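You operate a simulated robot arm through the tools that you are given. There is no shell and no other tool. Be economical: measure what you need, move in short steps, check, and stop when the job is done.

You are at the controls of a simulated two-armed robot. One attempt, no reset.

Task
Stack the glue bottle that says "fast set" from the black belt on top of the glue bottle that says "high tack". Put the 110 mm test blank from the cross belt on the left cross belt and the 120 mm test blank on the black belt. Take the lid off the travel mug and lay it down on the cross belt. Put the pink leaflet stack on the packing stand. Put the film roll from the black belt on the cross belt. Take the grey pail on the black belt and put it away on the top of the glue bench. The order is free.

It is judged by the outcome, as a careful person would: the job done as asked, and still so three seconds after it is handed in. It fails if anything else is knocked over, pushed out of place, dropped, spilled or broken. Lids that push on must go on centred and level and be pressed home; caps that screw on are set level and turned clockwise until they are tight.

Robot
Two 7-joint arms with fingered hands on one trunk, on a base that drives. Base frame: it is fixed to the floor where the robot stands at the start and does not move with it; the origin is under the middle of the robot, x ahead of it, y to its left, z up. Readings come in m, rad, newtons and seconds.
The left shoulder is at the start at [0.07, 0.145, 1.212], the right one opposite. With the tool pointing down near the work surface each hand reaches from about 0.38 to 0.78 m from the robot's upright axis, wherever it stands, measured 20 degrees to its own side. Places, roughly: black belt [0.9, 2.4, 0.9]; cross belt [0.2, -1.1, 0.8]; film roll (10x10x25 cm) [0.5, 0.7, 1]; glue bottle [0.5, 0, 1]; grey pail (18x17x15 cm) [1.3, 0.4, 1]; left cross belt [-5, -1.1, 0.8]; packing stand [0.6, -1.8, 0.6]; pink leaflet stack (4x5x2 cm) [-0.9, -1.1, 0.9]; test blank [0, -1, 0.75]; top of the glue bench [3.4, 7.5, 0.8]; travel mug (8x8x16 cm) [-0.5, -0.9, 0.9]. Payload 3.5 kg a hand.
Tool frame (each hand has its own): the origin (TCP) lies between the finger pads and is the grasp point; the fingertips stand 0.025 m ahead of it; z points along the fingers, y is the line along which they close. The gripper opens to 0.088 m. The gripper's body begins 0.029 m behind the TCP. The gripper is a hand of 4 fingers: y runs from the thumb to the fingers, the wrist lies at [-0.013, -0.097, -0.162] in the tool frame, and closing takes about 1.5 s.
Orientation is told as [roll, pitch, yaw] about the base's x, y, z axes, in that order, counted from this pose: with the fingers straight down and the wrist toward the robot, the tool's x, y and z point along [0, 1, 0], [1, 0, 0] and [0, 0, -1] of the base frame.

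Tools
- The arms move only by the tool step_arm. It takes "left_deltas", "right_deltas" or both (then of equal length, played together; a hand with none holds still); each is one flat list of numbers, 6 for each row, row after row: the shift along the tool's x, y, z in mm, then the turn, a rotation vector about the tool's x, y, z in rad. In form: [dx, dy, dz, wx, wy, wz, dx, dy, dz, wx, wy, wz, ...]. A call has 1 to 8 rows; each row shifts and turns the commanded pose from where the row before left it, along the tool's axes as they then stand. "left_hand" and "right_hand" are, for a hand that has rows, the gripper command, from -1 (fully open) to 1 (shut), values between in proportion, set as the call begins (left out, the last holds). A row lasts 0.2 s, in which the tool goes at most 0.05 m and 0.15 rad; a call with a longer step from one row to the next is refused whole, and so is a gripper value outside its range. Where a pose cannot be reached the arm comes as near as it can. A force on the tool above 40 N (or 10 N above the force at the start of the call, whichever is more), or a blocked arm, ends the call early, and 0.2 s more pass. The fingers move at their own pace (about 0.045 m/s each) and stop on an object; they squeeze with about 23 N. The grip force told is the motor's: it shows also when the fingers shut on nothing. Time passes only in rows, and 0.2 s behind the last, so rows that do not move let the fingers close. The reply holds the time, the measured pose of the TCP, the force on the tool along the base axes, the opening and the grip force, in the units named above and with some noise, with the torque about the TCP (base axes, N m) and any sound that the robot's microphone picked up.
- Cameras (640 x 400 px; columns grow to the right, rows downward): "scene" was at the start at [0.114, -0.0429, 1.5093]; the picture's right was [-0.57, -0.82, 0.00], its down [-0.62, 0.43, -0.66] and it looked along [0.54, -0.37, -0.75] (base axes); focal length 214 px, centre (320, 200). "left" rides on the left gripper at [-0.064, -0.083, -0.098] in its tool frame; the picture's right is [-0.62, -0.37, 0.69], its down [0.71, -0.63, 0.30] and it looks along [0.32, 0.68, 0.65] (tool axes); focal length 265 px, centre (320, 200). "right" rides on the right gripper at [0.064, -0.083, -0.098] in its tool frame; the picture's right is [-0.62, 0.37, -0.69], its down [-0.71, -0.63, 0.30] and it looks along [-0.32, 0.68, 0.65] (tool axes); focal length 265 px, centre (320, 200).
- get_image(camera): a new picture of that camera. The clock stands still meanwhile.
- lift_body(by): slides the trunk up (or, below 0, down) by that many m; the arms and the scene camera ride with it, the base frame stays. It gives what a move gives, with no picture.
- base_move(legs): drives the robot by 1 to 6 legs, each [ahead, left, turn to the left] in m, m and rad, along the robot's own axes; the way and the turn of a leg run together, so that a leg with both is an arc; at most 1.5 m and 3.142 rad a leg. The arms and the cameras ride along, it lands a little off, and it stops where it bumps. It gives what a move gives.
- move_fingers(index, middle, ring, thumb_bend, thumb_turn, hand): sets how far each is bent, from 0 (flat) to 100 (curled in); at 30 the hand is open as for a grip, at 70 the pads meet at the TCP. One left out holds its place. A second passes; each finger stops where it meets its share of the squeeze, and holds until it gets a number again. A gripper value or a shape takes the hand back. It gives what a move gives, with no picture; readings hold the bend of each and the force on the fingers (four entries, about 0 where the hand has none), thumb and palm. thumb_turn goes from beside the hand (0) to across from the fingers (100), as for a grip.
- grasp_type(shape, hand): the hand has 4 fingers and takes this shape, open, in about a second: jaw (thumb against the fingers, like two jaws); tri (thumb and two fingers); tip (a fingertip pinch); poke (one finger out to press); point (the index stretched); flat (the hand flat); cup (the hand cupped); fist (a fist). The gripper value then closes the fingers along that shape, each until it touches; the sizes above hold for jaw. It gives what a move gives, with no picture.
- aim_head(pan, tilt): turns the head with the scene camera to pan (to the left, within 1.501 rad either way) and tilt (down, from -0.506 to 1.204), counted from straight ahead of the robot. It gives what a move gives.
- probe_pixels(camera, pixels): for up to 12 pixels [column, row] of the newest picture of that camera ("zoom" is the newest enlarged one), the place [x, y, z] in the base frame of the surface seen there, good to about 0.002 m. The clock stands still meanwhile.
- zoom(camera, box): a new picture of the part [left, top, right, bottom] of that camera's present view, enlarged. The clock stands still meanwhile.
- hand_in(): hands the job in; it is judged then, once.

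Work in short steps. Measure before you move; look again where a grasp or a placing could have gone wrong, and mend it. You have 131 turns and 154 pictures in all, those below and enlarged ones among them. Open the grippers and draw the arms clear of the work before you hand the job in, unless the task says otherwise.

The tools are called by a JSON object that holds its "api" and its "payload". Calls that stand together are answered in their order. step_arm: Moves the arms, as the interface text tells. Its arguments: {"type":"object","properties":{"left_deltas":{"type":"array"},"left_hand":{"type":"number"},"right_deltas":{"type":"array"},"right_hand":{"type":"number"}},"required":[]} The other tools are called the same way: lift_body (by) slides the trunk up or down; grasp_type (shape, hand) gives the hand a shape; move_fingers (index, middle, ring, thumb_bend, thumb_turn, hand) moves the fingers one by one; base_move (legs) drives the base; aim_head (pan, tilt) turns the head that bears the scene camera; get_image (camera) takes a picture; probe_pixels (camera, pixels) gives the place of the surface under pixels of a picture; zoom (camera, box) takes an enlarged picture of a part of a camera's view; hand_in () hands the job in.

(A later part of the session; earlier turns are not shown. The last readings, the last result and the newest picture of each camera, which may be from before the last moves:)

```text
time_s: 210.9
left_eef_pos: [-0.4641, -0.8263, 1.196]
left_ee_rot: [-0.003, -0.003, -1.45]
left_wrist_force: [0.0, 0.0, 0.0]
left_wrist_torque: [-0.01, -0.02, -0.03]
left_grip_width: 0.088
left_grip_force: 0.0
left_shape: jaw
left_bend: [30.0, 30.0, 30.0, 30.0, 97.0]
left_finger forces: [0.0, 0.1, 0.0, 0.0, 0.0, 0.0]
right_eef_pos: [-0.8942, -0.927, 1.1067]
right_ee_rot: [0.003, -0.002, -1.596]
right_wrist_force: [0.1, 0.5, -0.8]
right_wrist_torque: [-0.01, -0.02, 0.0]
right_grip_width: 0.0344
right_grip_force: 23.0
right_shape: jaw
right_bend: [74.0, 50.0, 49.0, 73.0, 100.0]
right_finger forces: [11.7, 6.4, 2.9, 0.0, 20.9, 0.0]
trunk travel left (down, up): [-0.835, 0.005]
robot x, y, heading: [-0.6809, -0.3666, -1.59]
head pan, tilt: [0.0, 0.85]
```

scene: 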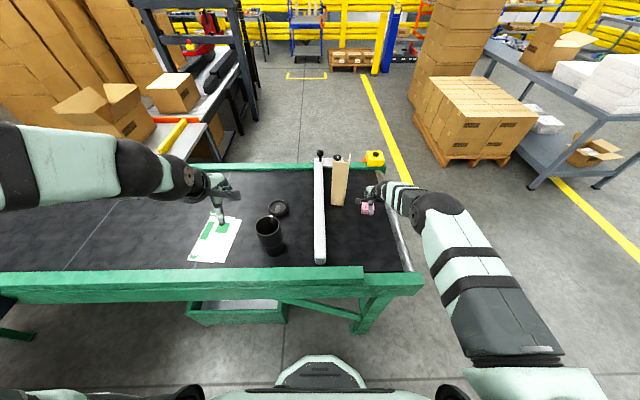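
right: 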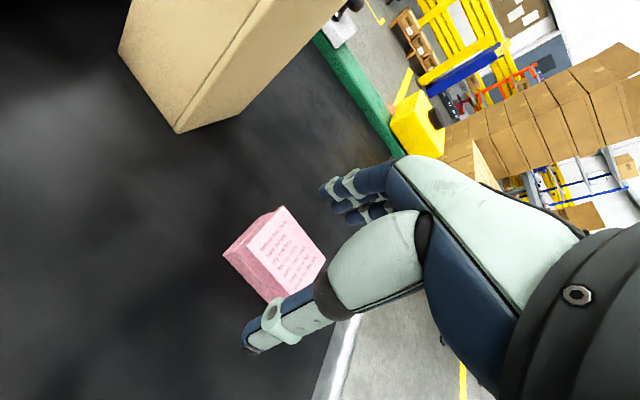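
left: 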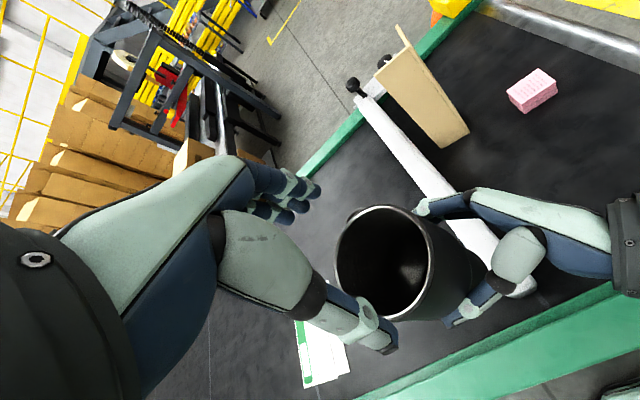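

Leaflet held. Drive round the belt's end and face the packing stand.

{"api": "base_move", "payload": {"legs": [[0, -0.87, 0], [1.44, 0, 0], [0, 0, 1.59], [1.3, 0, 0]]}}

{"api": "aim_head", "payload": {"pan": -0.1, "tilt": 0.8}}

{"api": "get_image", "payload": {"camera": "scene"}}

```text
time_s: 232.3
left_eef_pos: [0.1795, -1.5816, 1.1949]
left_ee_rot: [-0.003, 0.0, 0.126]
left_wrist_force: [0.3, -0.5, 0.2]
left_wrist_torque: [0.0, -0.01, 0.03]
left_grip_width: 0.0879
left_grip_force: 0.1
left_shape: jaw
left_bend: [30.0, 30.0, 30.0, 30.0, 97.0]
left_finger forces: [0.0, 0.1, 0.0, 0.1, 0.0, 0.1]
right_eef_pos: [0.283, -2.011, 1.1052]
right_ee_rot: [0.001, -0.001, -0.019]
right_wrist_force: [-0.8, -0.4, -0.1]
right_wrist_torque: [0.05, 0.03, 0.02]
right_grip_width: 0.034
right_grip_force: 23.2
right_shape: jaw
right_bend: [74.0, 50.0, 49.0, 73.0, 100.0]
right_finger forces: [11.5, 6.2, 2.8, 0.0, 20.6, 0.1]
trunk travel left (down, up): [-0.835, 0.005]
robot x, y, heading: [-0.284, -1.8006, -0.012]
head pan, tilt: [0.0, 0.85]
```

```text
time_s: 233.0
left_eef_pos: [0.179, -1.5823, 1.1934]
left_ee_rot: [-0.002, 0.002, 0.126]
left_wrist_force: [-0.5, 0.3, 0.1]
left_wrist_torque: [-0.02, 0.03, 0.01]
left_grip_width: 0.0877
left_grip_force: 0.1
left_shape: jaw
left_bend: [30.0, 30.0, 30.0, 30.0, 97.0]
left_finger forces: [0.0, 0.0, 0.0, 0.0, 0.0, 0.0]
right_eef_pos: [0.2826, -2.01, 1.1053]
right_ee_rot: [0.002, 0.002, -0.018]
right_wrist_force: [-0.5, -0.2, -0.7]
right_wrist_torque: [0.0, 0.02, 0.01]
right_grip_width: 0.0339
right_grip_force: 22.9
right_shape: jaw
right_bend: [74.0, 50.0, 49.0, 73.0, 100.0]
right_finger forces: [11.4, 6.2, 2.9, 0.0, 20.6, 0.0]
trunk travel left (down, up): [-0.835, 0.005]
robot x, y, heading: [-0.2779, -1.802, -0.017]
head pan, tilt: [-0.099, 0.799]
```

```text
47 pictures are left
```

scene: 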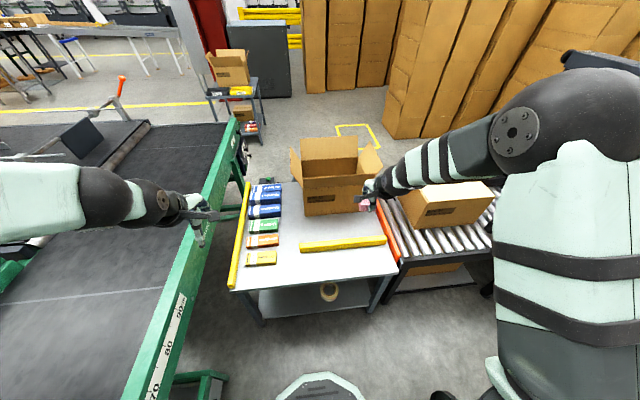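

The packing stand is the steel table with samples, yellow rule and a carton. Free spot in front of the rule at about (335,265); probe.

{"api": "probe_pixels", "payload": {"camera": "scene", "pixels": [[335, 265], [310, 270], [370, 262], [320, 228], [300, 225], [345, 225], [330, 250], [390, 272], [240, 285], [320, 283], [368, 200], [290, 215]]}}

```text
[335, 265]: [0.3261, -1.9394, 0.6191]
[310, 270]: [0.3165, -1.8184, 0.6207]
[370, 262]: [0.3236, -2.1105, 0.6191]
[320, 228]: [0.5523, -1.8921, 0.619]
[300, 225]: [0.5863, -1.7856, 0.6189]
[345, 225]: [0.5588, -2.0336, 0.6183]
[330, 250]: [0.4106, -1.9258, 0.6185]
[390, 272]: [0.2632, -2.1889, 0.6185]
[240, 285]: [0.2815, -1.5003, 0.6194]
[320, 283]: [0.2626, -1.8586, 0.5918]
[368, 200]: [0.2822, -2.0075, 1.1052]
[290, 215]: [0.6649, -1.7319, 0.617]
```

Stand top z 0.619. Lower the trunk 0.30 m and set the leaflet at (0.34,-1.98).

{"api": "lift_body", "payload": {"by": -0.3}}

{"api": "step_arm", "payload": {"right_deltas": [10, 19, 25, 0, 0, 0, 10, 19, 25, 0, 0, 0, 10, 19, 25, 0, 0, 0, 0, 0, 25, 0, 0, 0, 0, 0, 20, 0, 0, 0, 0, 0, 15, 0, 0, 0]}}

{"api": "get_image", "payload": {"camera": "scene"}}

```text
time_s: 236.0
left_eef_pos: [0.1789, -1.5817, 0.8951]
left_ee_rot: [-0.002, 0.002, 0.127]
left_wrist_force: [-0.3, 0.4, -0.1]
left_wrist_torque: [0.0, 0.01, -0.02]
left_grip_width: 0.0878
left_grip_force: 0.0
left_shape: jaw
left_bend: [30.0, 30.0, 30.0, 30.0, 97.0]
left_finger forces: [0.1, 0.0, 0.1, 0.0, 0.0, 0.0]
right_eef_pos: [0.2824, -2.0127, 0.805]
right_ee_rot: [0.003, 0.001, -0.02]
right_wrist_force: [-0.1, -0.6, -0.9]
right_wrist_torque: [-0.02, -0.02, -0.01]
right_grip_width: 0.034
right_grip_force: 22.6
right_shape: jaw
right_bend: [74.0, 50.0, 49.0, 73.0, 100.0]
right_finger forces: [11.6, 6.2, 2.8, 0.1, 20.7, 0.1]
trunk travel left (down, up): [-0.535, 0.305]
robot x, y, heading: [-0.2831, -1.7985, -0.02]
head pan, tilt: [-0.099, 0.799]
```

```text
time_s: 237.4
left_eef_pos: [0.1802, -1.5814, 0.8949]
left_ee_rot: [-0.001, 0.0, 0.126]
left_wrist_force: [0.2, -0.2, 0.1]
left_wrist_torque: [0.0, -0.03, 0.0]
left_grip_width: 0.088
left_grip_force: 0.0
left_shape: jaw
left_bend: [30.0, 30.0, 30.0, 30.0, 97.0]
left_finger forces: [0.0, 0.0, 0.0, 0.0, 0.0, 0.0]
right_eef_pos: [0.3415, -1.9825, 0.6687]
right_ee_rot: [0.001, 0.001, -0.019]
right_wrist_force: [0.0, -0.5, -0.4]
right_wrist_torque: [-0.03, -0.01, -0.03]
right_grip_width: 0.0342
right_grip_force: 22.9
right_shape: jaw
right_bend: [74.0, 50.0, 50.0, 73.0, 100.0]
right_finger forces: [11.5, 6.2, 2.8, 0.0, 20.6, 0.0]
trunk travel left (down, up): [-0.535, 0.305]
robot x, y, heading: [-0.286, -1.8014, -0.013]
head pan, tilt: [-0.099, 0.799]
```

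```text
46 pictures are left
```

scene: 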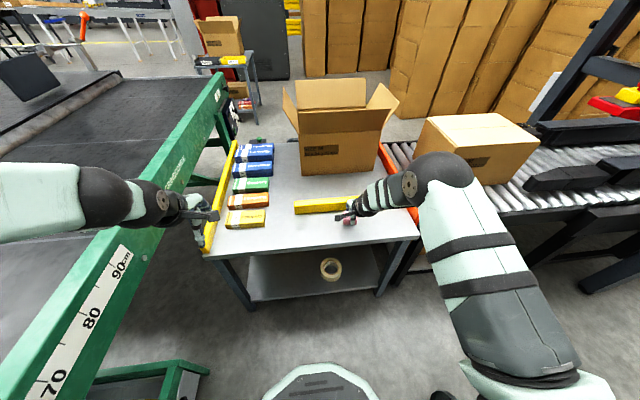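

The rule is near the fingertips; shift back 18 mm, lower the last 17 mm, and open only partly before rising.

{"api": "step_arm", "payload": {"right_deltas": [0, -9, 5, 0, 0, 0, 0, -9, 5, 0, 0, 0, 0, 0, 5, 0, 0, 0, 0, 0, 2, 0, 0, 0, 0, 0, 1, 0, 0, 0]}}

{"api": "step_arm", "payload": {"right_deltas": [0, 0, 0, 0, 0, 0, 0, 0, 0, 0, 0, 0, 0, 0, 0, 0, 0, 0, 0, 0, 0, 0, 0, 0], "right_hand": -0.35}}

{"api": "step_arm", "payload": {"right_deltas": [0, 0, -15, 0, 0, 0, 0, 0, -30, 0, 0, 0, 0, 0, -40, 0, 0, 0, 0, 0, -45, 0, 0, 0, 0, -20, -40, 0, 0, 0, 0, -40, -20, 0, 0, 0]}}

{"api": "zoom", "payload": {"camera": "scene", "box": [200, 130, 430, 300]}}

```text
time_s: 238.6
left_eef_pos: [0.1791, -1.5809, 0.8943]
left_ee_rot: [-0.002, 0.001, 0.126]
left_wrist_force: [-0.5, 0.4, -0.2]
left_wrist_torque: [0.01, -0.01, -0.02]
left_grip_width: 0.0879
left_grip_force: 0.0
left_shape: jaw
left_bend: [30.0, 30.0, 30.0, 30.0, 97.0]
left_finger forces: [0.0, 0.0, 0.0, 0.0, 0.1, 0.0]
right_eef_pos: [0.3236, -1.9843, 0.6506]
right_ee_rot: [0.002, 0.0, -0.018]
right_wrist_force: [-0.3, -0.5, -0.5]
right_wrist_torque: [-0.02, 0.0, -0.02]
right_grip_width: 0.0341
right_grip_force: 23.2
right_shape: jaw
right_bend: [74.0, 50.0, 50.0, 73.0, 100.0]
right_finger forces: [11.6, 6.1, 2.8, 0.1, 20.6, 0.0]
trunk travel left (down, up): [-0.535, 0.305]
robot x, y, heading: [-0.2846, -1.8032, -0.01]
head pan, tilt: [-0.099, 0.799]
```

```text
time_s: 239.6
left_eef_pos: [0.1798, -1.5815, 0.8939]
left_ee_rot: [-0.002, 0.002, 0.126]
left_wrist_force: [0.4, -0.1, 0.1]
left_wrist_torque: [0.0, 0.03, 0.02]
left_grip_width: 0.0877
left_grip_force: 0.1
left_shape: jaw
left_bend: [30.0, 30.0, 30.0, 30.0, 97.0]
left_finger forces: [0.1, 0.0, 0.1, 0.0, 0.1, 0.1]
right_eef_pos: [0.3237, -1.9825, 0.6521]
right_ee_rot: [0.002, 0.0, -0.02]
right_wrist_force: [-1.0, -0.3, 0.0]
right_wrist_torque: [0.01, 0.01, 0.01]
right_grip_width: 0.0589
right_grip_force: 0.1
right_shape: jaw
right_bend: [28.0, 38.0, 35.0, 60.0, 100.0]
right_finger forces: [0.1, 0.0, 0.1, 0.0, 0.1, 0.0]
trunk travel left (down, up): [-0.535, 0.305]
robot x, y, heading: [-0.2784, -1.8044, -0.017]
head pan, tilt: [-0.099, 0.799]
```

```text
time_s: 241.0
left_eef_pos: [0.1785, -1.5808, 0.8954]
left_ee_rot: [0.0, -0.001, 0.125]
left_wrist_force: [0.2, 0.1, -0.6]
left_wrist_torque: [-0.02, 0.0, 0.0]
left_grip_width: 0.0878
left_grip_force: 0.0
left_shape: jaw
left_bend: [30.0, 30.0, 30.0, 30.0, 97.0]
left_finger forces: [0.0, 0.0, 0.0, 0.0, 0.1, 0.1]
right_eef_pos: [0.262, -1.9803, 0.8417]
right_ee_rot: [0.001, -0.002, -0.019]
right_wrist_force: [-0.3, 0.2, 0.3]
right_wrist_torque: [0.02, 0.01, 0.04]
right_grip_width: 0.0591
right_grip_force: 0.1
right_shape: jaw
right_bend: [28.0, 38.0, 35.0, 60.0, 100.0]
right_finger forces: [0.0, 0.0, 0.1, 0.0, 0.1, 0.0]
trunk travel left (down, up): [-0.535, 0.305]
robot x, y, heading: [-0.2796, -1.7993, -0.019]
head pan, tilt: [-0.099, 0.799]
```

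```text
2.35 times, centred on (315, 215) of scene
```

zoom: 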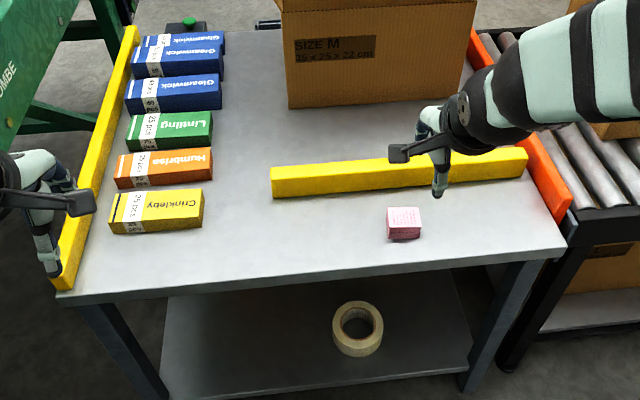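

Leaflet is placed. The pail must be reached from the far (+x) side of the black belt, so I raise the trunk and look for a passage east.

{"api": "lift_body", "payload": {"by": 0.3}}

{"api": "aim_head", "payload": {"pan": 0.1, "tilt": 0.3}}

{"api": "get_image", "payload": {"camera": "scene"}}

{"api": "aim_head", "payload": {"pan": -1.2, "tilt": 0.3}}

{"api": "get_image", "payload": {"camera": "scene"}}

```text
time_s: 244.0
left_eef_pos: [0.1804, -1.5819, 1.1946]
left_ee_rot: [-0.002, 0.001, 0.125]
left_wrist_force: [-0.3, 0.7, -0.1]
left_wrist_torque: [0.02, -0.03, 0.02]
left_grip_width: 0.0881
left_grip_force: 0.1
left_shape: jaw
left_bend: [30.0, 30.0, 30.0, 30.0, 97.0]
left_finger forces: [0.0, 0.0, 0.0, 0.0, 0.0, 0.1]
right_eef_pos: [0.2632, -1.9809, 1.1402]
right_ee_rot: [0.001, 0.002, -0.02]
right_wrist_force: [-0.8, -1.1, 0.6]
right_wrist_torque: [-0.01, 0.0, 0.02]
right_grip_width: 0.0594
right_grip_force: 0.0
right_shape: jaw
right_bend: [28.0, 38.0, 35.0, 60.0, 100.0]
right_finger forces: [0.0, 0.0, 0.0, 0.0, 0.1, 0.0]
trunk travel left (down, up): [-0.835, 0.005]
robot x, y, heading: [-0.2789, -1.8, -0.017]
head pan, tilt: [-0.099, 0.799]
```

```text
time_s: 244.9
left_eef_pos: [0.1795, -1.582, 1.1944]
left_ee_rot: [-0.003, 0.002, 0.126]
left_wrist_force: [0.2, -1.1, 0.4]
left_wrist_torque: [0.01, 0.0, 0.02]
left_grip_width: 0.0878
left_grip_force: 0.1
left_shape: jaw
left_bend: [30.0, 30.0, 30.0, 30.0, 97.0]
left_finger forces: [0.0, 0.1, 0.1, 0.0, 0.0, 0.1]
right_eef_pos: [0.264, -1.9817, 1.1393]
right_ee_rot: [0.002, 0.0, -0.017]
right_wrist_force: [0.4, -0.2, 0.9]
right_wrist_torque: [0.0, 0.01, -0.01]
right_grip_width: 0.0591
right_grip_force: 0.0
right_shape: jaw
right_bend: [28.0, 38.0, 35.0, 60.0, 100.0]
right_finger forces: [0.0, 0.0, 0.0, 0.0, 0.0, 0.1]
trunk travel left (down, up): [-0.835, 0.005]
robot x, y, heading: [-0.2796, -1.8015, -0.011]
head pan, tilt: [0.099, 0.3]
```

```text
44 pictures are left
```

scene: 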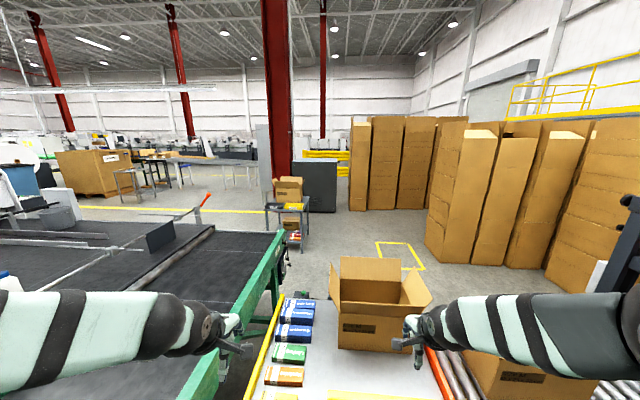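

```text
time_s: 246.4
left_eef_pos: [0.1797, -1.5818, 1.1935]
left_ee_rot: [-0.002, 0.003, 0.125]
left_wrist_force: [-0.1, 0.0, 0.2]
left_wrist_torque: [0.01, 0.02, 0.0]
left_grip_width: 0.0879
left_grip_force: 0.1
left_shape: jaw
left_bend: [30.0, 30.0, 30.0, 30.0, 97.0]
left_finger forces: [0.0, 0.1, 0.1, 0.0, 0.0, 0.0]
right_eef_pos: [0.2632, -1.9808, 1.139]
right_ee_rot: [0.002, -0.001, -0.018]
right_wrist_force: [0.3, 0.3, -0.9]
right_wrist_torque: [0.0, -0.02, 0.02]
right_grip_width: 0.0594
right_grip_force: 0.0
right_shape: jaw
right_bend: [28.0, 38.0, 35.0, 60.0, 100.0]
right_finger forces: [0.0, 0.1, 0.0, 0.1, 0.1, 0.0]
trunk travel left (down, up): [-0.835, 0.005]
robot x, y, heading: [-0.28, -1.7983, -0.019]
head pan, tilt: [-1.201, 0.3]
```

```text
43 pictures are left
```

scene: 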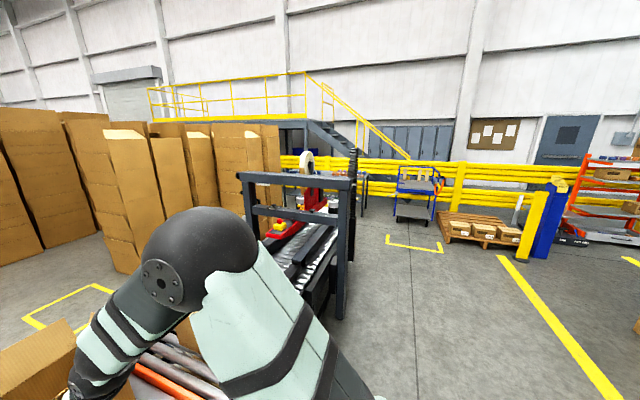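

There is a way round the south end of the carton sealer. I probe its extents and the fence.

{"api": "probe_pixels", "payload": {"camera": "scene", "pixels": [[342, 318], [345, 215], [370, 200], [385, 240], [398, 222], [300, 195], [120, 270], [100, 290], [235, 200], [275, 180], [240, 180], [440, 250]]}}

{"api": "zoom", "payload": {"camera": "scene", "box": [220, 130, 460, 260]}}

```text
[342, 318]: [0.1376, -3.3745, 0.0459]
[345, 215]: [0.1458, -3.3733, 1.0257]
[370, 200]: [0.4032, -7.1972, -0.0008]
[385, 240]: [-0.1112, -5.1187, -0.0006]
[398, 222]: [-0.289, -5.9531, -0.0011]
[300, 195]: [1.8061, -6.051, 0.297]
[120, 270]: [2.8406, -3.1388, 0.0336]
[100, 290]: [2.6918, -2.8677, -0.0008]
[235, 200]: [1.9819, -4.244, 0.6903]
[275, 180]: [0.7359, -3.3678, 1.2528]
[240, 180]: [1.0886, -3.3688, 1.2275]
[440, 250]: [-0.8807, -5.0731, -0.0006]
```

```text
2.67 times, centred on (340, 195) of scene
```

zoom: 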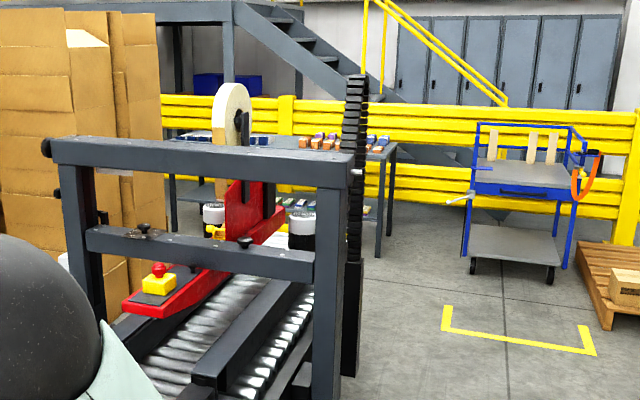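

Plan: back off, go south past the sealer to y≈-4.7, then turn east and look.

{"api": "base_move", "payload": {"legs": [[-0.4, 0, 0], [0, 0, -1.555], [1.45, 0, 0], [1.45, 0, 0], [0, 0, 1.572]]}}

{"api": "aim_head", "payload": {"pan": 0.3, "tilt": 0.4}}

{"api": "get_image", "payload": {"camera": "scene"}}

```text
time_s: 270.1
left_eef_pos: [-0.236, -4.4639, 1.1951]
left_ee_rot: [0.0, 0.003, 0.152]
left_wrist_force: [-0.8, 0.7, 0.4]
left_wrist_torque: [0.01, 0.0, -0.01]
left_grip_width: 0.0878
left_grip_force: 0.2
left_shape: jaw
left_bend: [30.0, 30.0, 30.0, 30.0, 97.0]
left_finger forces: [0.1, 0.0, 0.1, 0.0, 0.0, 0.0]
right_eef_pos: [-0.1438, -4.8622, 1.1404]
right_ee_rot: [0.001, 0.0, 0.005]
right_wrist_force: [-0.2, -0.4, 0.2]
right_wrist_torque: [0.02, 0.03, -0.01]
right_grip_width: 0.0593
right_grip_force: 0.1
right_shape: jaw
right_bend: [28.0, 38.0, 35.0, 60.0, 100.0]
right_finger forces: [0.0, 0.0, 0.1, 0.0, 0.1, 0.0]
trunk travel left (down, up): [-0.835, 0.005]
robot x, y, heading: [-0.6892, -4.6921, 0.008]
head pan, tilt: [-1.201, 0.3]
```

```text
time_s: 271.7
left_eef_pos: [-0.2357, -4.4633, 1.1933]
left_ee_rot: [0.0, 0.001, 0.15]
left_wrist_force: [-0.5, -0.9, 0.1]
left_wrist_torque: [0.01, -0.02, 0.0]
left_grip_width: 0.0878
left_grip_force: 0.0
left_shape: jaw
left_bend: [30.0, 30.0, 30.0, 30.0, 97.0]
left_finger forces: [0.0, 0.0, 0.0, 0.1, 0.0, 0.0]
right_eef_pos: [-0.1431, -4.8617, 1.1405]
right_ee_rot: [0.004, -0.001, 0.005]
right_wrist_force: [0.4, 0.1, -0.7]
right_wrist_torque: [0.0, 0.0, 0.02]
right_grip_width: 0.059
right_grip_force: 0.1
right_shape: jaw
right_bend: [28.0, 38.0, 35.0, 60.0, 100.0]
right_finger forces: [0.0, 0.0, 0.0, 0.0, 0.1, 0.0]
trunk travel left (down, up): [-0.835, 0.005]
robot x, y, heading: [-0.6913, -4.6951, 0.004]
head pan, tilt: [0.3, 0.4]
```

```text
41 pictures are left
```

scene: 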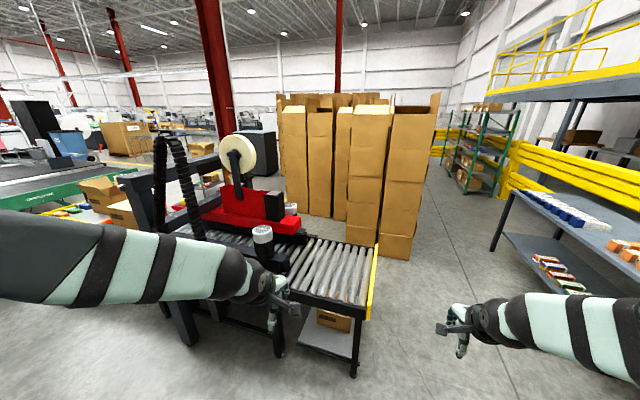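

{"api": "probe_pixels", "payload": {"camera": "scene", "pixels": [[354, 372], [372, 318], [372, 250], [412, 258], [300, 213], [345, 222], [492, 250], [470, 192], [285, 205], [425, 200], [375, 195], [265, 175]]}}

```text
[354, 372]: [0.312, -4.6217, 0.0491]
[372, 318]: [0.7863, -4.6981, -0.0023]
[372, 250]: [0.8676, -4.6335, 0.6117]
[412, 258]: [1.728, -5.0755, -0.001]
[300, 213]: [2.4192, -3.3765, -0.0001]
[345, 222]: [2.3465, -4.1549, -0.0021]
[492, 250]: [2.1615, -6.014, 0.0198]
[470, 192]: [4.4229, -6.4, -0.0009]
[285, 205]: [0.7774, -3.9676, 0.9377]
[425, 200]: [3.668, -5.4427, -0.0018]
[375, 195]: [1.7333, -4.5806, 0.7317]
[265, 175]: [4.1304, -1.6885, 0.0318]
```

Corridor between sealer (x<0.9) and carton stacks (x>1.73) exists at x≈1.27. I tuck the hands inward, then strafe round facing north and drive up it.

{"api": "step_arm", "payload": {"left_deltas": [-30, 30, 0, 0, 0, 0, -30, 30, 0, 0, 0, 0, -30, 30, 0, 0, 0, 0, -30, 20, 0, 0, 0, 0], "right_deltas": [15, 10, 0, 0, 0, 0, 15, 10, 0, 0, 0, 0, 10, 10, 0, 0, 0, 0, 10, 10, 0, 0, 0, 0]}}

{"api": "base_move", "payload": {"legs": [[0, -0.65, 0], [0, 0, 1.567], [0, -1.0, 0], [0, -0.96, 0], [1.45, 0, 0], [1.45, 0, 0]]}}

{"api": "aim_head", "payload": {"pan": 0.0, "tilt": 0.4}}

{"api": "get_image", "payload": {"camera": "scene"}}

```text
time_s: 272.7
left_eef_pos: [-0.1063, -4.5668, 1.193]
left_ee_rot: [0.0, 0.003, 0.152]
left_wrist_force: [0.4, -0.5, -1.1]
left_wrist_torque: [-0.02, 0.03, 0.02]
left_grip_width: 0.0879
left_grip_force: 0.0
left_shape: jaw
left_bend: [30.0, 30.0, 30.0, 30.0, 97.0]
left_finger forces: [0.0, 0.0, 0.0, 0.0, 0.0, 0.0]
right_eef_pos: [-0.1001, -4.8125, 1.139]
right_ee_rot: [0.001, 0.004, 0.004]
right_wrist_force: [-0.7, 0.8, -0.5]
right_wrist_torque: [-0.02, 0.04, 0.0]
right_grip_width: 0.0592
right_grip_force: 0.1
right_shape: jaw
right_bend: [28.0, 38.0, 35.0, 60.0, 100.0]
right_finger forces: [0.0, 0.0, 0.1, 0.0, 0.1, 0.1]
trunk travel left (down, up): [-0.835, 0.005]
robot x, y, heading: [-0.6926, -4.6918, 0.007]
head pan, tilt: [0.3, 0.4]
```

```text
time_s: 295.2
left_eef_pos: [1.1787, -3.4822, 1.1857]
left_ee_rot: [0.006, 0.035, 1.702]
left_wrist_force: [0.4, -8.4, -2.6]
left_wrist_torque: [0.35, -0.05, 0.24]
left_grip_width: 0.0879
left_grip_force: 0.2
left_shape: jaw
left_bend: [30.0, 30.0, 30.0, 30.0, 97.0]
left_finger forces: [0.0, 0.0, 8.0, 0.0, 0.1, 0.2]
right_eef_pos: [1.4265, -3.4723, 1.1436]
right_ee_rot: [0.003, -0.001, 1.557]
right_wrist_force: [-0.2, 1.2, -0.3]
right_wrist_torque: [0.01, -0.01, 0.05]
right_grip_width: 0.0592
right_grip_force: 0.0
right_shape: jaw
right_bend: [28.0, 38.0, 35.0, 60.0, 100.0]
right_finger forces: [0.0, 0.1, 0.1, 0.0, 0.0, 0.0]
trunk travel left (down, up): [-0.835, 0.005]
robot x, y, heading: [1.298, -4.0568, 1.559]
head pan, tilt: [0.3, 0.4]
stopped in leg 5: the force on the tool passed its limit at 64 N (the readings are from after the stop); the commanded pose is now the measured one
```

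```text
time_s: 296.0
left_eef_pos: [1.18, -3.4814, 1.186]
left_ee_rot: [0.007, 0.033, 1.7]
left_wrist_force: [1.0, -11.0, -9.1]
left_wrist_torque: [0.29, -0.24, 0.24]
left_grip_width: 0.088
left_grip_force: 0.0
left_shape: jaw
left_bend: [30.0, 30.0, 30.0, 30.0, 97.0]
left_finger forces: [0.0, 0.0, 13.5, 0.1, 0.0, 0.8]
right_eef_pos: [1.426, -3.4719, 1.1424]
right_ee_rot: [0.002, 0.0, 1.556]
right_wrist_force: [0.0, 0.4, -0.4]
right_wrist_torque: [-0.02, 0.0, 0.0]
right_grip_width: 0.0591
right_grip_force: 0.2
right_shape: jaw
right_bend: [28.0, 38.0, 35.0, 60.0, 100.0]
right_finger forces: [0.0, 0.0, 0.0, 0.0, 0.0, 0.0]
trunk travel left (down, up): [-0.835, 0.005]
robot x, y, heading: [1.2983, -4.0553, 1.559]
head pan, tilt: [0.0, 0.4]
```

```text
40 pictures are left
```

scene: 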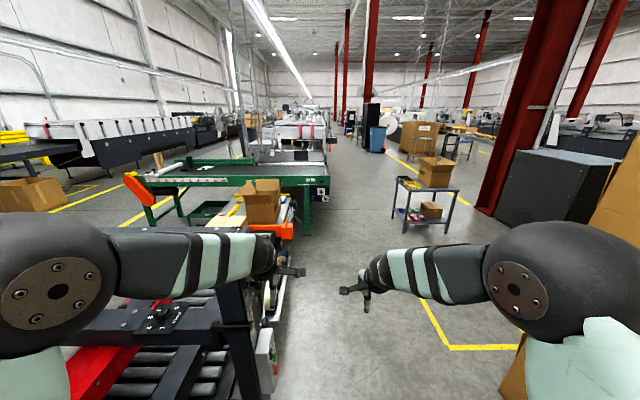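

The left hand touched the sealer's post. I probe the post, my elbow and the stack corner before sidestepping.

{"api": "probe_pixels", "payload": {"camera": "scene", "pixels": [[20, 290], [60, 245], [250, 340], [240, 300], [180, 320], [515, 380], [520, 345], [600, 220], [285, 330], [430, 225], [405, 215], [450, 345]]}}

{"api": "base_move", "payload": {"legs": [[-0.05, 0, 0], [0, -0.12, 0]]}}

```text
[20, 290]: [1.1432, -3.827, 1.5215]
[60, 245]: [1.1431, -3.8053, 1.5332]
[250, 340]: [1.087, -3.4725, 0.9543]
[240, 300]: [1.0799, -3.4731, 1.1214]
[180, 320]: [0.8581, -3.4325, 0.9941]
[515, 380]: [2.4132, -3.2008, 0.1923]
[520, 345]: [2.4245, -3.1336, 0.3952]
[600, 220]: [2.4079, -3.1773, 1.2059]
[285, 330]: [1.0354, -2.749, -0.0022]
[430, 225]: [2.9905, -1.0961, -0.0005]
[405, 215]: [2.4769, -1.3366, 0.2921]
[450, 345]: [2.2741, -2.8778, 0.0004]
```

```text
time_s: 297.7
left_eef_pos: [1.2954, -3.5299, 1.185]
left_ee_rot: [0.003, 0.03, 1.701]
left_wrist_force: [-0.1, 0.8, -0.2]
left_wrist_torque: [0.02, -0.05, 0.0]
left_grip_width: 0.0877
left_grip_force: 0.0
left_shape: jaw
left_bend: [30.0, 30.0, 30.0, 30.0, 97.0]
left_finger forces: [0.0, 0.1, 0.0, 0.1, 0.0, 0.0]
right_eef_pos: [1.5403, -3.5218, 1.1437]
right_ee_rot: [-0.002, 0.001, 1.559]
right_wrist_force: [-0.4, 0.4, 0.6]
right_wrist_torque: [0.01, -0.03, 0.01]
right_grip_width: 0.0592
right_grip_force: 0.1
right_shape: jaw
right_bend: [28.0, 38.0, 35.0, 60.0, 100.0]
right_finger forces: [0.1, 0.1, 0.0, 0.0, 0.0, 0.1]
trunk travel left (down, up): [-0.835, 0.005]
robot x, y, heading: [1.4124, -4.1078, 1.561]
head pan, tilt: [0.0, 0.4]
```

Clear now. Drive north past the trolley to about (1.95,-0.3) and look at the pail.

{"api": "base_move", "payload": {"legs": [[1.45, 0, 0], [0.8, -0.5, 0], [1.45, -0.05, 0]]}}

{"api": "aim_head", "payload": {"pan": 0.7, "tilt": 0.5}}

{"api": "get_image", "payload": {"camera": "scene"}}

```text
time_s: 316.3
left_eef_pos: [1.8975, 0.1674, 1.1866]
left_ee_rot: [0.007, 0.032, 1.704]
left_wrist_force: [0.1, -0.1, 0.7]
left_wrist_torque: [0.01, -0.02, 0.02]
left_grip_width: 0.0879
left_grip_force: 0.0
left_shape: jaw
left_bend: [30.0, 30.0, 30.0, 30.0, 97.0]
left_finger forces: [0.0, 0.0, 0.0, 0.0, 0.0, 0.0]
right_eef_pos: [2.1442, 0.1765, 1.1414]
right_ee_rot: [0.0, 0.0, 1.56]
right_wrist_force: [1.1, 0.5, 0.8]
right_wrist_torque: [0.01, 0.0, 0.02]
right_grip_width: 0.0592
right_grip_force: 0.1
right_shape: jaw
right_bend: [28.0, 38.0, 35.0, 60.0, 100.0]
right_finger forces: [0.0, 0.1, 0.0, 0.0, 0.0, 0.0]
trunk travel left (down, up): [-0.835, 0.005]
robot x, y, heading: [2.0183, -0.4123, 1.561]
head pan, tilt: [0.0, 0.4]
```

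```text
time_s: 317.4
left_eef_pos: [1.8975, 0.1675, 1.1856]
left_ee_rot: [0.006, 0.031, 1.704]
left_wrist_force: [0.5, -0.9, -0.3]
left_wrist_torque: [0.0, 0.0, -0.05]
left_grip_width: 0.088
left_grip_force: 0.0
left_shape: jaw
left_bend: [30.0, 30.0, 30.0, 30.0, 97.0]
left_finger forces: [0.0, 0.0, 0.1, 0.1, 0.0, 0.0]
right_eef_pos: [2.1435, 0.1766, 1.1415]
right_ee_rot: [0.0, 0.001, 1.561]
right_wrist_force: [-0.1, 0.6, 0.1]
right_wrist_torque: [0.01, 0.0, -0.01]
right_grip_width: 0.0591
right_grip_force: 0.0
right_shape: jaw
right_bend: [28.0, 38.0, 35.0, 60.0, 100.0]
right_finger forces: [0.0, 0.0, 0.1, 0.1, 0.1, 0.0]
trunk travel left (down, up): [-0.835, 0.005]
robot x, y, heading: [2.0167, -0.4073, 1.561]
head pan, tilt: [0.7, 0.499]
```

```text
39 pictures are left
```

scene: 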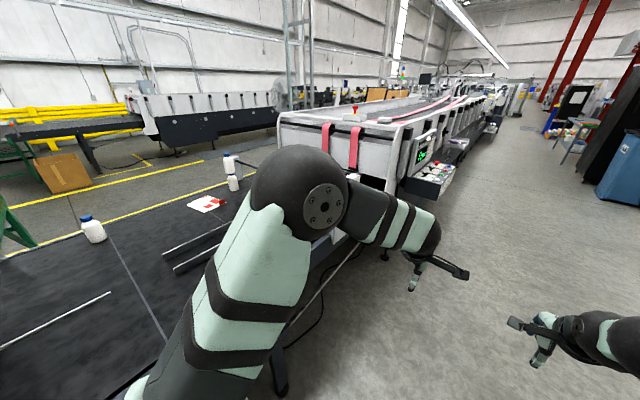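

Turn to face the belt here first, then sidestep up to the pail's line.

{"api": "base_move", "payload": {"legs": [[0, 0, 1.58], [0, -0.6, 0]]}}

{"api": "aim_head", "payload": {"pan": -0.15, "tilt": 0.75}}

{"api": "get_image", "payload": {"camera": "scene"}}

```text
time_s: 324.7
left_eef_pos: [1.4327, 0.0573, 1.1846]
left_ee_rot: [0.004, 0.032, -2.982]
left_wrist_force: [-0.6, 0.2, 0.2]
left_wrist_torque: [-0.02, 0.01, -0.03]
left_grip_width: 0.0879
left_grip_force: 0.1
left_shape: jaw
left_bend: [30.0, 30.0, 30.0, 30.0, 97.0]
left_finger forces: [0.0, 0.0, 0.0, 0.0, 0.1, 0.0]
right_eef_pos: [1.416, 0.3022, 1.141]
right_ee_rot: [0.002, 0.001, -3.124]
right_wrist_force: [-0.4, 0.3, -0.9]
right_wrist_torque: [0.03, 0.0, -0.02]
right_grip_width: 0.059
right_grip_force: 0.1
right_shape: jaw
right_bend: [28.0, 38.0, 35.0, 60.0, 100.0]
right_finger forces: [0.0, 0.0, 0.0, 0.0, 0.1, 0.0]
trunk travel left (down, up): [-0.835, 0.005]
robot x, y, heading: [2.0077, 0.199, -3.123]
head pan, tilt: [0.7, 0.499]
```

```text
time_s: 325.8
left_eef_pos: [1.4308, 0.0586, 1.1852]
left_ee_rot: [0.004, 0.032, -2.981]
left_wrist_force: [0.1, 0.1, 0.1]
left_wrist_torque: [0.03, -0.01, 0.02]
left_grip_width: 0.088
left_grip_force: 0.1
left_shape: jaw
left_bend: [30.0, 30.0, 30.0, 30.0, 97.0]
left_finger forces: [0.0, 0.0, 0.0, 0.0, 0.1, 0.0]
right_eef_pos: [1.4153, 0.3052, 1.1413]
right_ee_rot: [0.001, 0.001, -3.125]
right_wrist_force: [-1.0, 0.0, -0.2]
right_wrist_torque: [0.0, -0.02, -0.01]
right_grip_width: 0.0591
right_grip_force: 0.1
right_shape: jaw
right_bend: [28.0, 38.0, 35.0, 60.0, 100.0]
right_finger forces: [0.1, 0.0, 0.0, 0.1, 0.0, 0.0]
trunk travel left (down, up): [-0.835, 0.005]
robot x, y, heading: [2.0017, 0.1936, -3.119]
head pan, tilt: [-0.15, 0.75]
```

```text
38 pictures are left
```

scene: 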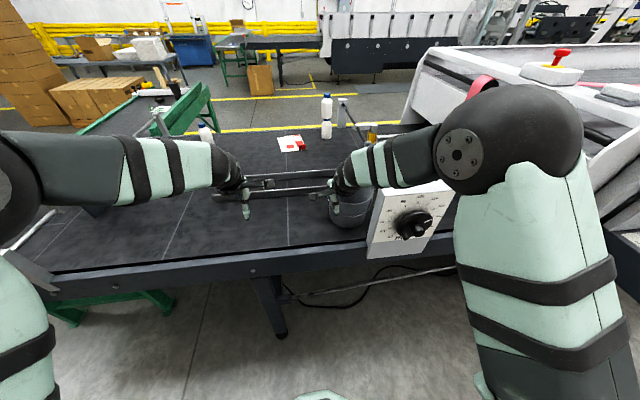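

The pail stands at (350,205) beside a knob panel. Zoom and probe.

{"api": "zoom", "payload": {"camera": "scene", "box": [300, 150, 460, 270]}}

{"api": "probe_pixels", "payload": {"camera": "zoom", "pixels": [[130, 165], [200, 195], [270, 180], [285, 150], [200, 250], [160, 260], [310, 200], [400, 130], [300, 300], [440, 380], [140, 200], [250, 260]]}}

```text
3.33 times, centred on (380, 210) of scene
```

zoom: 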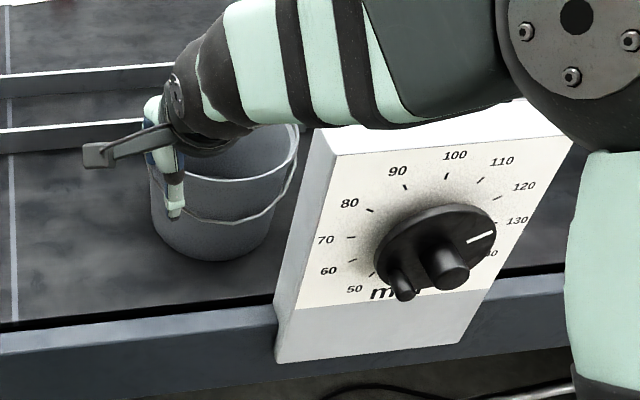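

```text
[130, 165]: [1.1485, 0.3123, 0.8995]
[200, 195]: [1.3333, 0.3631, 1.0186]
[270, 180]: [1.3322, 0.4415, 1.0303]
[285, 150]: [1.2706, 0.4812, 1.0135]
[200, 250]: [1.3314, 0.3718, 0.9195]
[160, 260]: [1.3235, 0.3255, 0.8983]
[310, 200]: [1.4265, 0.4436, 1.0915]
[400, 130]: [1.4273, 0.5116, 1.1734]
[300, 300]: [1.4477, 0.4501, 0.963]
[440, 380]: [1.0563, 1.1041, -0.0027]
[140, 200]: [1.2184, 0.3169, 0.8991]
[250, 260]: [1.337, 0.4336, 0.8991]
```

The pail has a wire bail lying on its near side. I draw the right hand back for a clear view.

{"api": "step_arm", "payload": {"right_deltas": [0, -40, -10, 0, 0, 0, 0, -40, -10, 0, 0, 0, 0, -40, 0, 0, 0, 0, 0, -40, 0, 0, 0, 0, 0, 0, 0, 0, 0, 0], "right_hand": -1}}

{"api": "zoom", "payload": {"camera": "scene", "box": [300, 150, 420, 250]}}

{"api": "get_image", "payload": {"camera": "right"}}

```text
time_s: 327.0
left_eef_pos: [1.4303, 0.0591, 1.1857]
left_ee_rot: [0.005, 0.031, -2.981]
left_wrist_force: [-0.8, -0.4, -0.1]
left_wrist_torque: [0.0, -0.04, 0.04]
left_grip_width: 0.0882
left_grip_force: 0.0
left_shape: jaw
left_bend: [30.0, 30.0, 30.0, 30.0, 97.0]
left_finger forces: [0.0, 0.1, 0.0, 0.0, 0.0, 0.0]
right_eef_pos: [1.5747, 0.3069, 1.16]
right_ee_rot: [0.004, -0.001, -3.124]
right_wrist_force: [-0.4, -0.2, -0.7]
right_wrist_torque: [-0.03, 0.0, -0.02]
right_grip_width: 0.0878
right_grip_force: 0.2
right_shape: jaw
right_bend: [30.0, 30.0, 30.0, 30.0, 98.0]
right_finger forces: [0.0, 0.0, 0.1, 0.0, 0.0, 0.0]
trunk travel left (down, up): [-0.835, 0.005]
robot x, y, heading: [2.0051, 0.2005, -3.119]
head pan, tilt: [-0.15, 0.75]
```

```text
4.00 times, centred on (360, 200) of scene
```

zoom: 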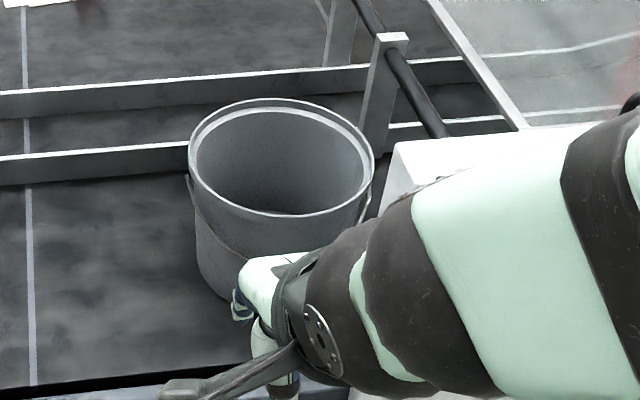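

```text
35 pictures are left
```

right: 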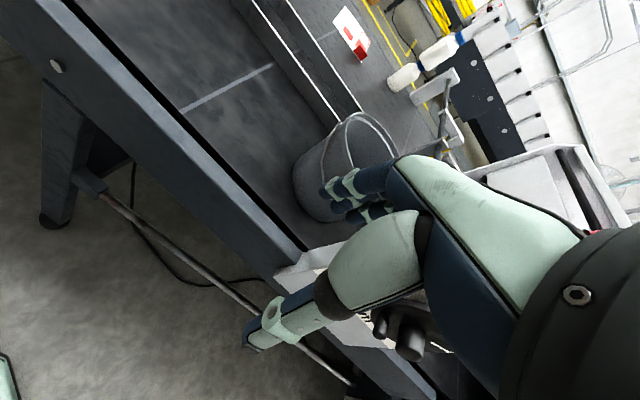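

Now the rim is visible; probe its points.

{"api": "probe_pixels", "payload": {"camera": "zoom", "pixels": [[190, 160], [371, 165], [280, 101], [280, 214], [215, 195], [345, 195], [240, 208], [325, 206], [280, 240], [240, 230], [400, 160], [280, 190]]}}

```text
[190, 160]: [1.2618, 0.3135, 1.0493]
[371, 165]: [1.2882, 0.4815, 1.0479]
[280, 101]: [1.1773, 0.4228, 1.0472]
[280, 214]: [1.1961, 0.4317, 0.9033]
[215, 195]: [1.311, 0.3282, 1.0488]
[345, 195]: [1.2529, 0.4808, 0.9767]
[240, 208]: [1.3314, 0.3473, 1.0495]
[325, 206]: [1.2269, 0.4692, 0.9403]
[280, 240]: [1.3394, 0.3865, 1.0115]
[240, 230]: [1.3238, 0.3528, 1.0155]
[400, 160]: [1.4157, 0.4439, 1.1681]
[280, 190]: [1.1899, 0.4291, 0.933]
```

Rim centre (1.262,0.400), r≈0.087, top 1.049. The panel crowds the right side, so I'll pinch the near-left rim with the left hand: rotate it 0.946 rad, raise the right hand, and sidestep right 0.22 m.

{"api": "step_arm", "payload": {"left_deltas": [0, 0, 0, -0.031, 0, 0, 0, 0, 0, 0, 0, 0.135, 0, 0, 0, 0, 0, 0.135, 0, 0, 0, 0, 0, 0.135, 0, 0, 0, 0, 0, 0.135, 0, 0, 0, 0, 0, 0.135, 0, 0, 0, 0, 0, 0.135, 0, 0, 0, 0, 0, 0.136], "right_deltas": [0, 0, -30, 0, 0, 0, 0, 0, -30, 0, 0, 0, 0, -30, -30, 0, 0, 0, 0, -30, -30, 0, 0, 0, 0, -30, 0, 0, 0, 0, -30, 0, 0, 0, 0, 0, -30, 0, 0, 0, 0, 0, 0, 0, 0, 0, 0, 0]}}

{"api": "base_move", "payload": {"legs": [[0.03, -0.22, 0]]}}

{"api": "get_image", "payload": {"camera": "left"}}

```text
time_s: 328.8
left_eef_pos: [1.4304, 0.0564, 1.184]
left_ee_rot: [0.003, 0.005, 2.355]
left_wrist_force: [-0.5, -0.6, 0.2]
left_wrist_torque: [-0.04, 0.0, 0.01]
left_grip_width: 0.0882
left_grip_force: 0.1
left_shape: jaw
left_bend: [30.0, 30.0, 30.0, 30.0, 97.0]
left_finger forces: [0.0, 0.1, 0.2, 0.0, 0.1, 0.0]
right_eef_pos: [1.6639, 0.3684, 1.2832]
right_ee_rot: [0.002, 0.002, -3.123]
right_wrist_force: [0.4, 0.1, 0.4]
right_wrist_torque: [-0.01, 0.01, 0.01]
right_grip_width: 0.0876
right_grip_force: 0.1
right_shape: jaw
right_bend: [30.0, 30.0, 30.0, 30.0, 98.0]
right_finger forces: [0.0, 0.0, 0.0, 0.0, 0.0, 0.1]
trunk travel left (down, up): [-0.835, 0.005]
robot x, y, heading: [2.0038, 0.1944, -3.118]
head pan, tilt: [-0.15, 0.75]
```

```text
time_s: 330.5
left_eef_pos: [1.3974, 0.2739, 1.1861]
left_ee_rot: [0.002, 0.002, 2.362]
left_wrist_force: [0.3, -0.1, -0.2]
left_wrist_torque: [0.01, -0.01, 0.01]
left_grip_width: 0.088
left_grip_force: 0.0
left_shape: jaw
left_bend: [30.0, 30.0, 30.0, 30.0, 97.0]
left_finger forces: [0.1, 0.0, 0.0, 0.1, 0.1, 0.0]
right_eef_pos: [1.6289, 0.5844, 1.2823]
right_ee_rot: [-0.001, -0.001, -3.12]
right_wrist_force: [0.2, 0.7, 0.1]
right_wrist_torque: [0.02, -0.01, 0.03]
right_grip_width: 0.0877
right_grip_force: 0.1
right_shape: jaw
right_bend: [30.0, 30.0, 30.0, 30.0, 98.0]
right_finger forces: [0.0, 0.1, 0.1, 0.0, 0.0, 0.0]
trunk travel left (down, up): [-0.835, 0.005]
robot x, y, heading: [1.9708, 0.4125, -3.11]
head pan, tilt: [-0.15, 0.75]
```

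```text
34 pictures are left
```

left: 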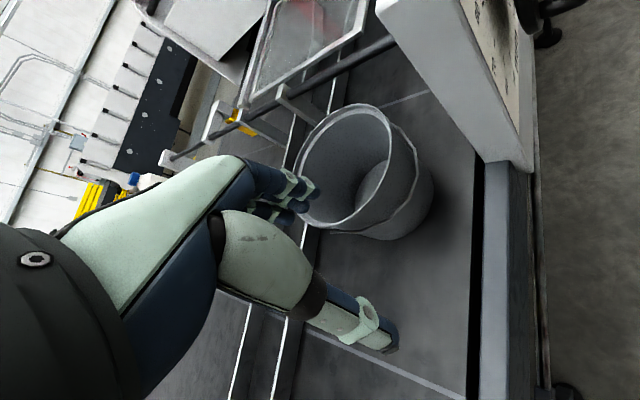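

Align with the near-left rim (1.322,0.340), descend to z≈1.03, close, lift slightly.

{"api": "step_arm", "payload": {"left_deltas": [2, 33, 0, 0, 0, 0, 2, 33, 0, 0, 0, 0, 2, 34, 0, 0, 0, 0, 0, 0, 45, 0, 0, 0, 0, 0, 45, 0, 0, 0, 0, 0, 40, 0, 0, 0, 0, 0, 20, 0, 0, 0, 0, 0, 5, 0, 0, 0]}}

{"api": "step_arm", "payload": {"left_deltas": [0, 0, 0, 0, 0, 0, 0, 0, 0, 0, 0, 0, 0, 0, 0, 0, 0, 0, 0, 0, 0, 0, 0, 0, 0, 0, 0, 0, 0, 0, 0, 0, 0, 0, 0, 0, 0, 0, 0, 0, 0, 0], "left_hand": 1}}

{"api": "step_arm", "payload": {"left_deltas": [0, 0, -8, 0, 0, 0, 0, 0, -8, 0, 0, 0, 0, 0, -8, 0, 0, 0, 0, 0, -8, 0, 0, 0, 0, 0, 0, 0, 0, 0]}}

{"api": "get_image", "payload": {"camera": "scene"}}

{"api": "get_image", "payload": {"camera": "left"}}

```text
time_s: 332.3
left_eef_pos: [1.3213, 0.3412, 1.03]
left_ee_rot: [0.003, 0.005, 2.363]
left_wrist_force: [0.3, -0.1, -0.2]
left_wrist_torque: [0.0, 0.01, -0.02]
left_grip_width: 0.0882
left_grip_force: 0.0
left_shape: jaw
left_bend: [30.0, 30.0, 30.0, 30.0, 97.0]
left_finger forces: [0.0, 0.0, 0.0, 0.1, 0.0, 0.1]
right_eef_pos: [1.6288, 0.5879, 1.2826]
right_ee_rot: [0.001, 0.0, -3.121]
right_wrist_force: [-0.3, -0.9, -0.2]
right_wrist_torque: [-0.01, -0.04, 0.0]
right_grip_width: 0.0878
right_grip_force: 0.2
right_shape: jaw
right_bend: [30.0, 30.0, 30.0, 30.0, 98.0]
right_finger forces: [0.0, 0.0, 0.0, 0.0, 0.0, 0.1]
trunk travel left (down, up): [-0.835, 0.005]
robot x, y, heading: [1.97, 0.4137, -3.115]
head pan, tilt: [-0.15, 0.75]
```

```text
time_s: 333.9
left_eef_pos: [1.3217, 0.3403, 1.0285]
left_ee_rot: [0.006, 0.006, 2.361]
left_wrist_force: [-0.8, 0.1, -0.8]
left_wrist_torque: [0.07, 0.1, -0.07]
left_grip_width: 0.0
left_grip_force: 23.2
left_shape: jaw
left_bend: [73.0, 63.0, 55.0, 40.0, 100.0]
left_finger forces: [11.8, 6.6, 2.9, 0.1, 20.2, 0.0]
right_eef_pos: [1.6273, 0.5884, 1.2823]
right_ee_rot: [0.003, 0.002, -3.121]
right_wrist_force: [0.3, -0.2, -0.6]
right_wrist_torque: [0.02, -0.02, 0.02]
right_grip_width: 0.0876
right_grip_force: 0.1
right_shape: jaw
right_bend: [30.0, 30.0, 30.0, 30.0, 98.0]
right_finger forces: [0.0, 0.0, 0.0, 0.0, 0.0, 0.0]
trunk travel left (down, up): [-0.835, 0.005]
robot x, y, heading: [1.9664, 0.4162, -3.117]
head pan, tilt: [-0.15, 0.75]
```

```text
time_s: 335.1
left_eef_pos: [1.322, 0.342, 1.0617]
left_ee_rot: [0.004, 0.007, 2.362]
left_wrist_force: [0.2, 0.3, -1.9]
left_wrist_torque: [0.01, -0.05, -0.05]
left_grip_width: 0.0
left_grip_force: 22.6
left_shape: jaw
left_bend: [73.0, 64.0, 59.0, 40.0, 100.0]
left_finger forces: [13.8, 5.4, 2.8, 0.0, 21.8, 0.0]
right_eef_pos: [1.6273, 0.5863, 1.2827]
right_ee_rot: [0.0, 0.002, -3.12]
right_wrist_force: [0.4, 0.4, 0.6]
right_wrist_torque: [0.0, -0.02, 0.02]
right_grip_width: 0.0878
right_grip_force: 0.1
right_shape: jaw
right_bend: [30.0, 30.0, 30.0, 30.0, 98.0]
right_finger forces: [0.0, 0.0, 0.0, 0.0, 0.0, 0.1]
trunk travel left (down, up): [-0.835, 0.005]
robot x, y, heading: [1.9689, 0.4138, -3.117]
head pan, tilt: [-0.15, 0.75]
```

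```text
33 pictures are left
```

scene: 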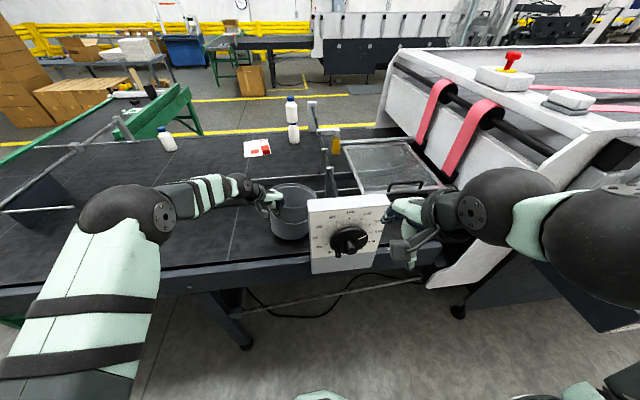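

```text
32 pictures are left
```

left: 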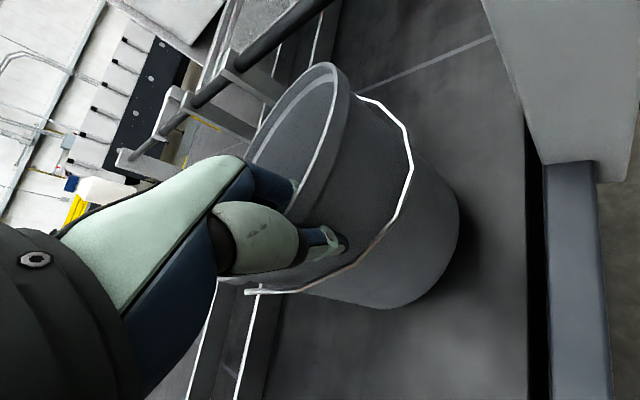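

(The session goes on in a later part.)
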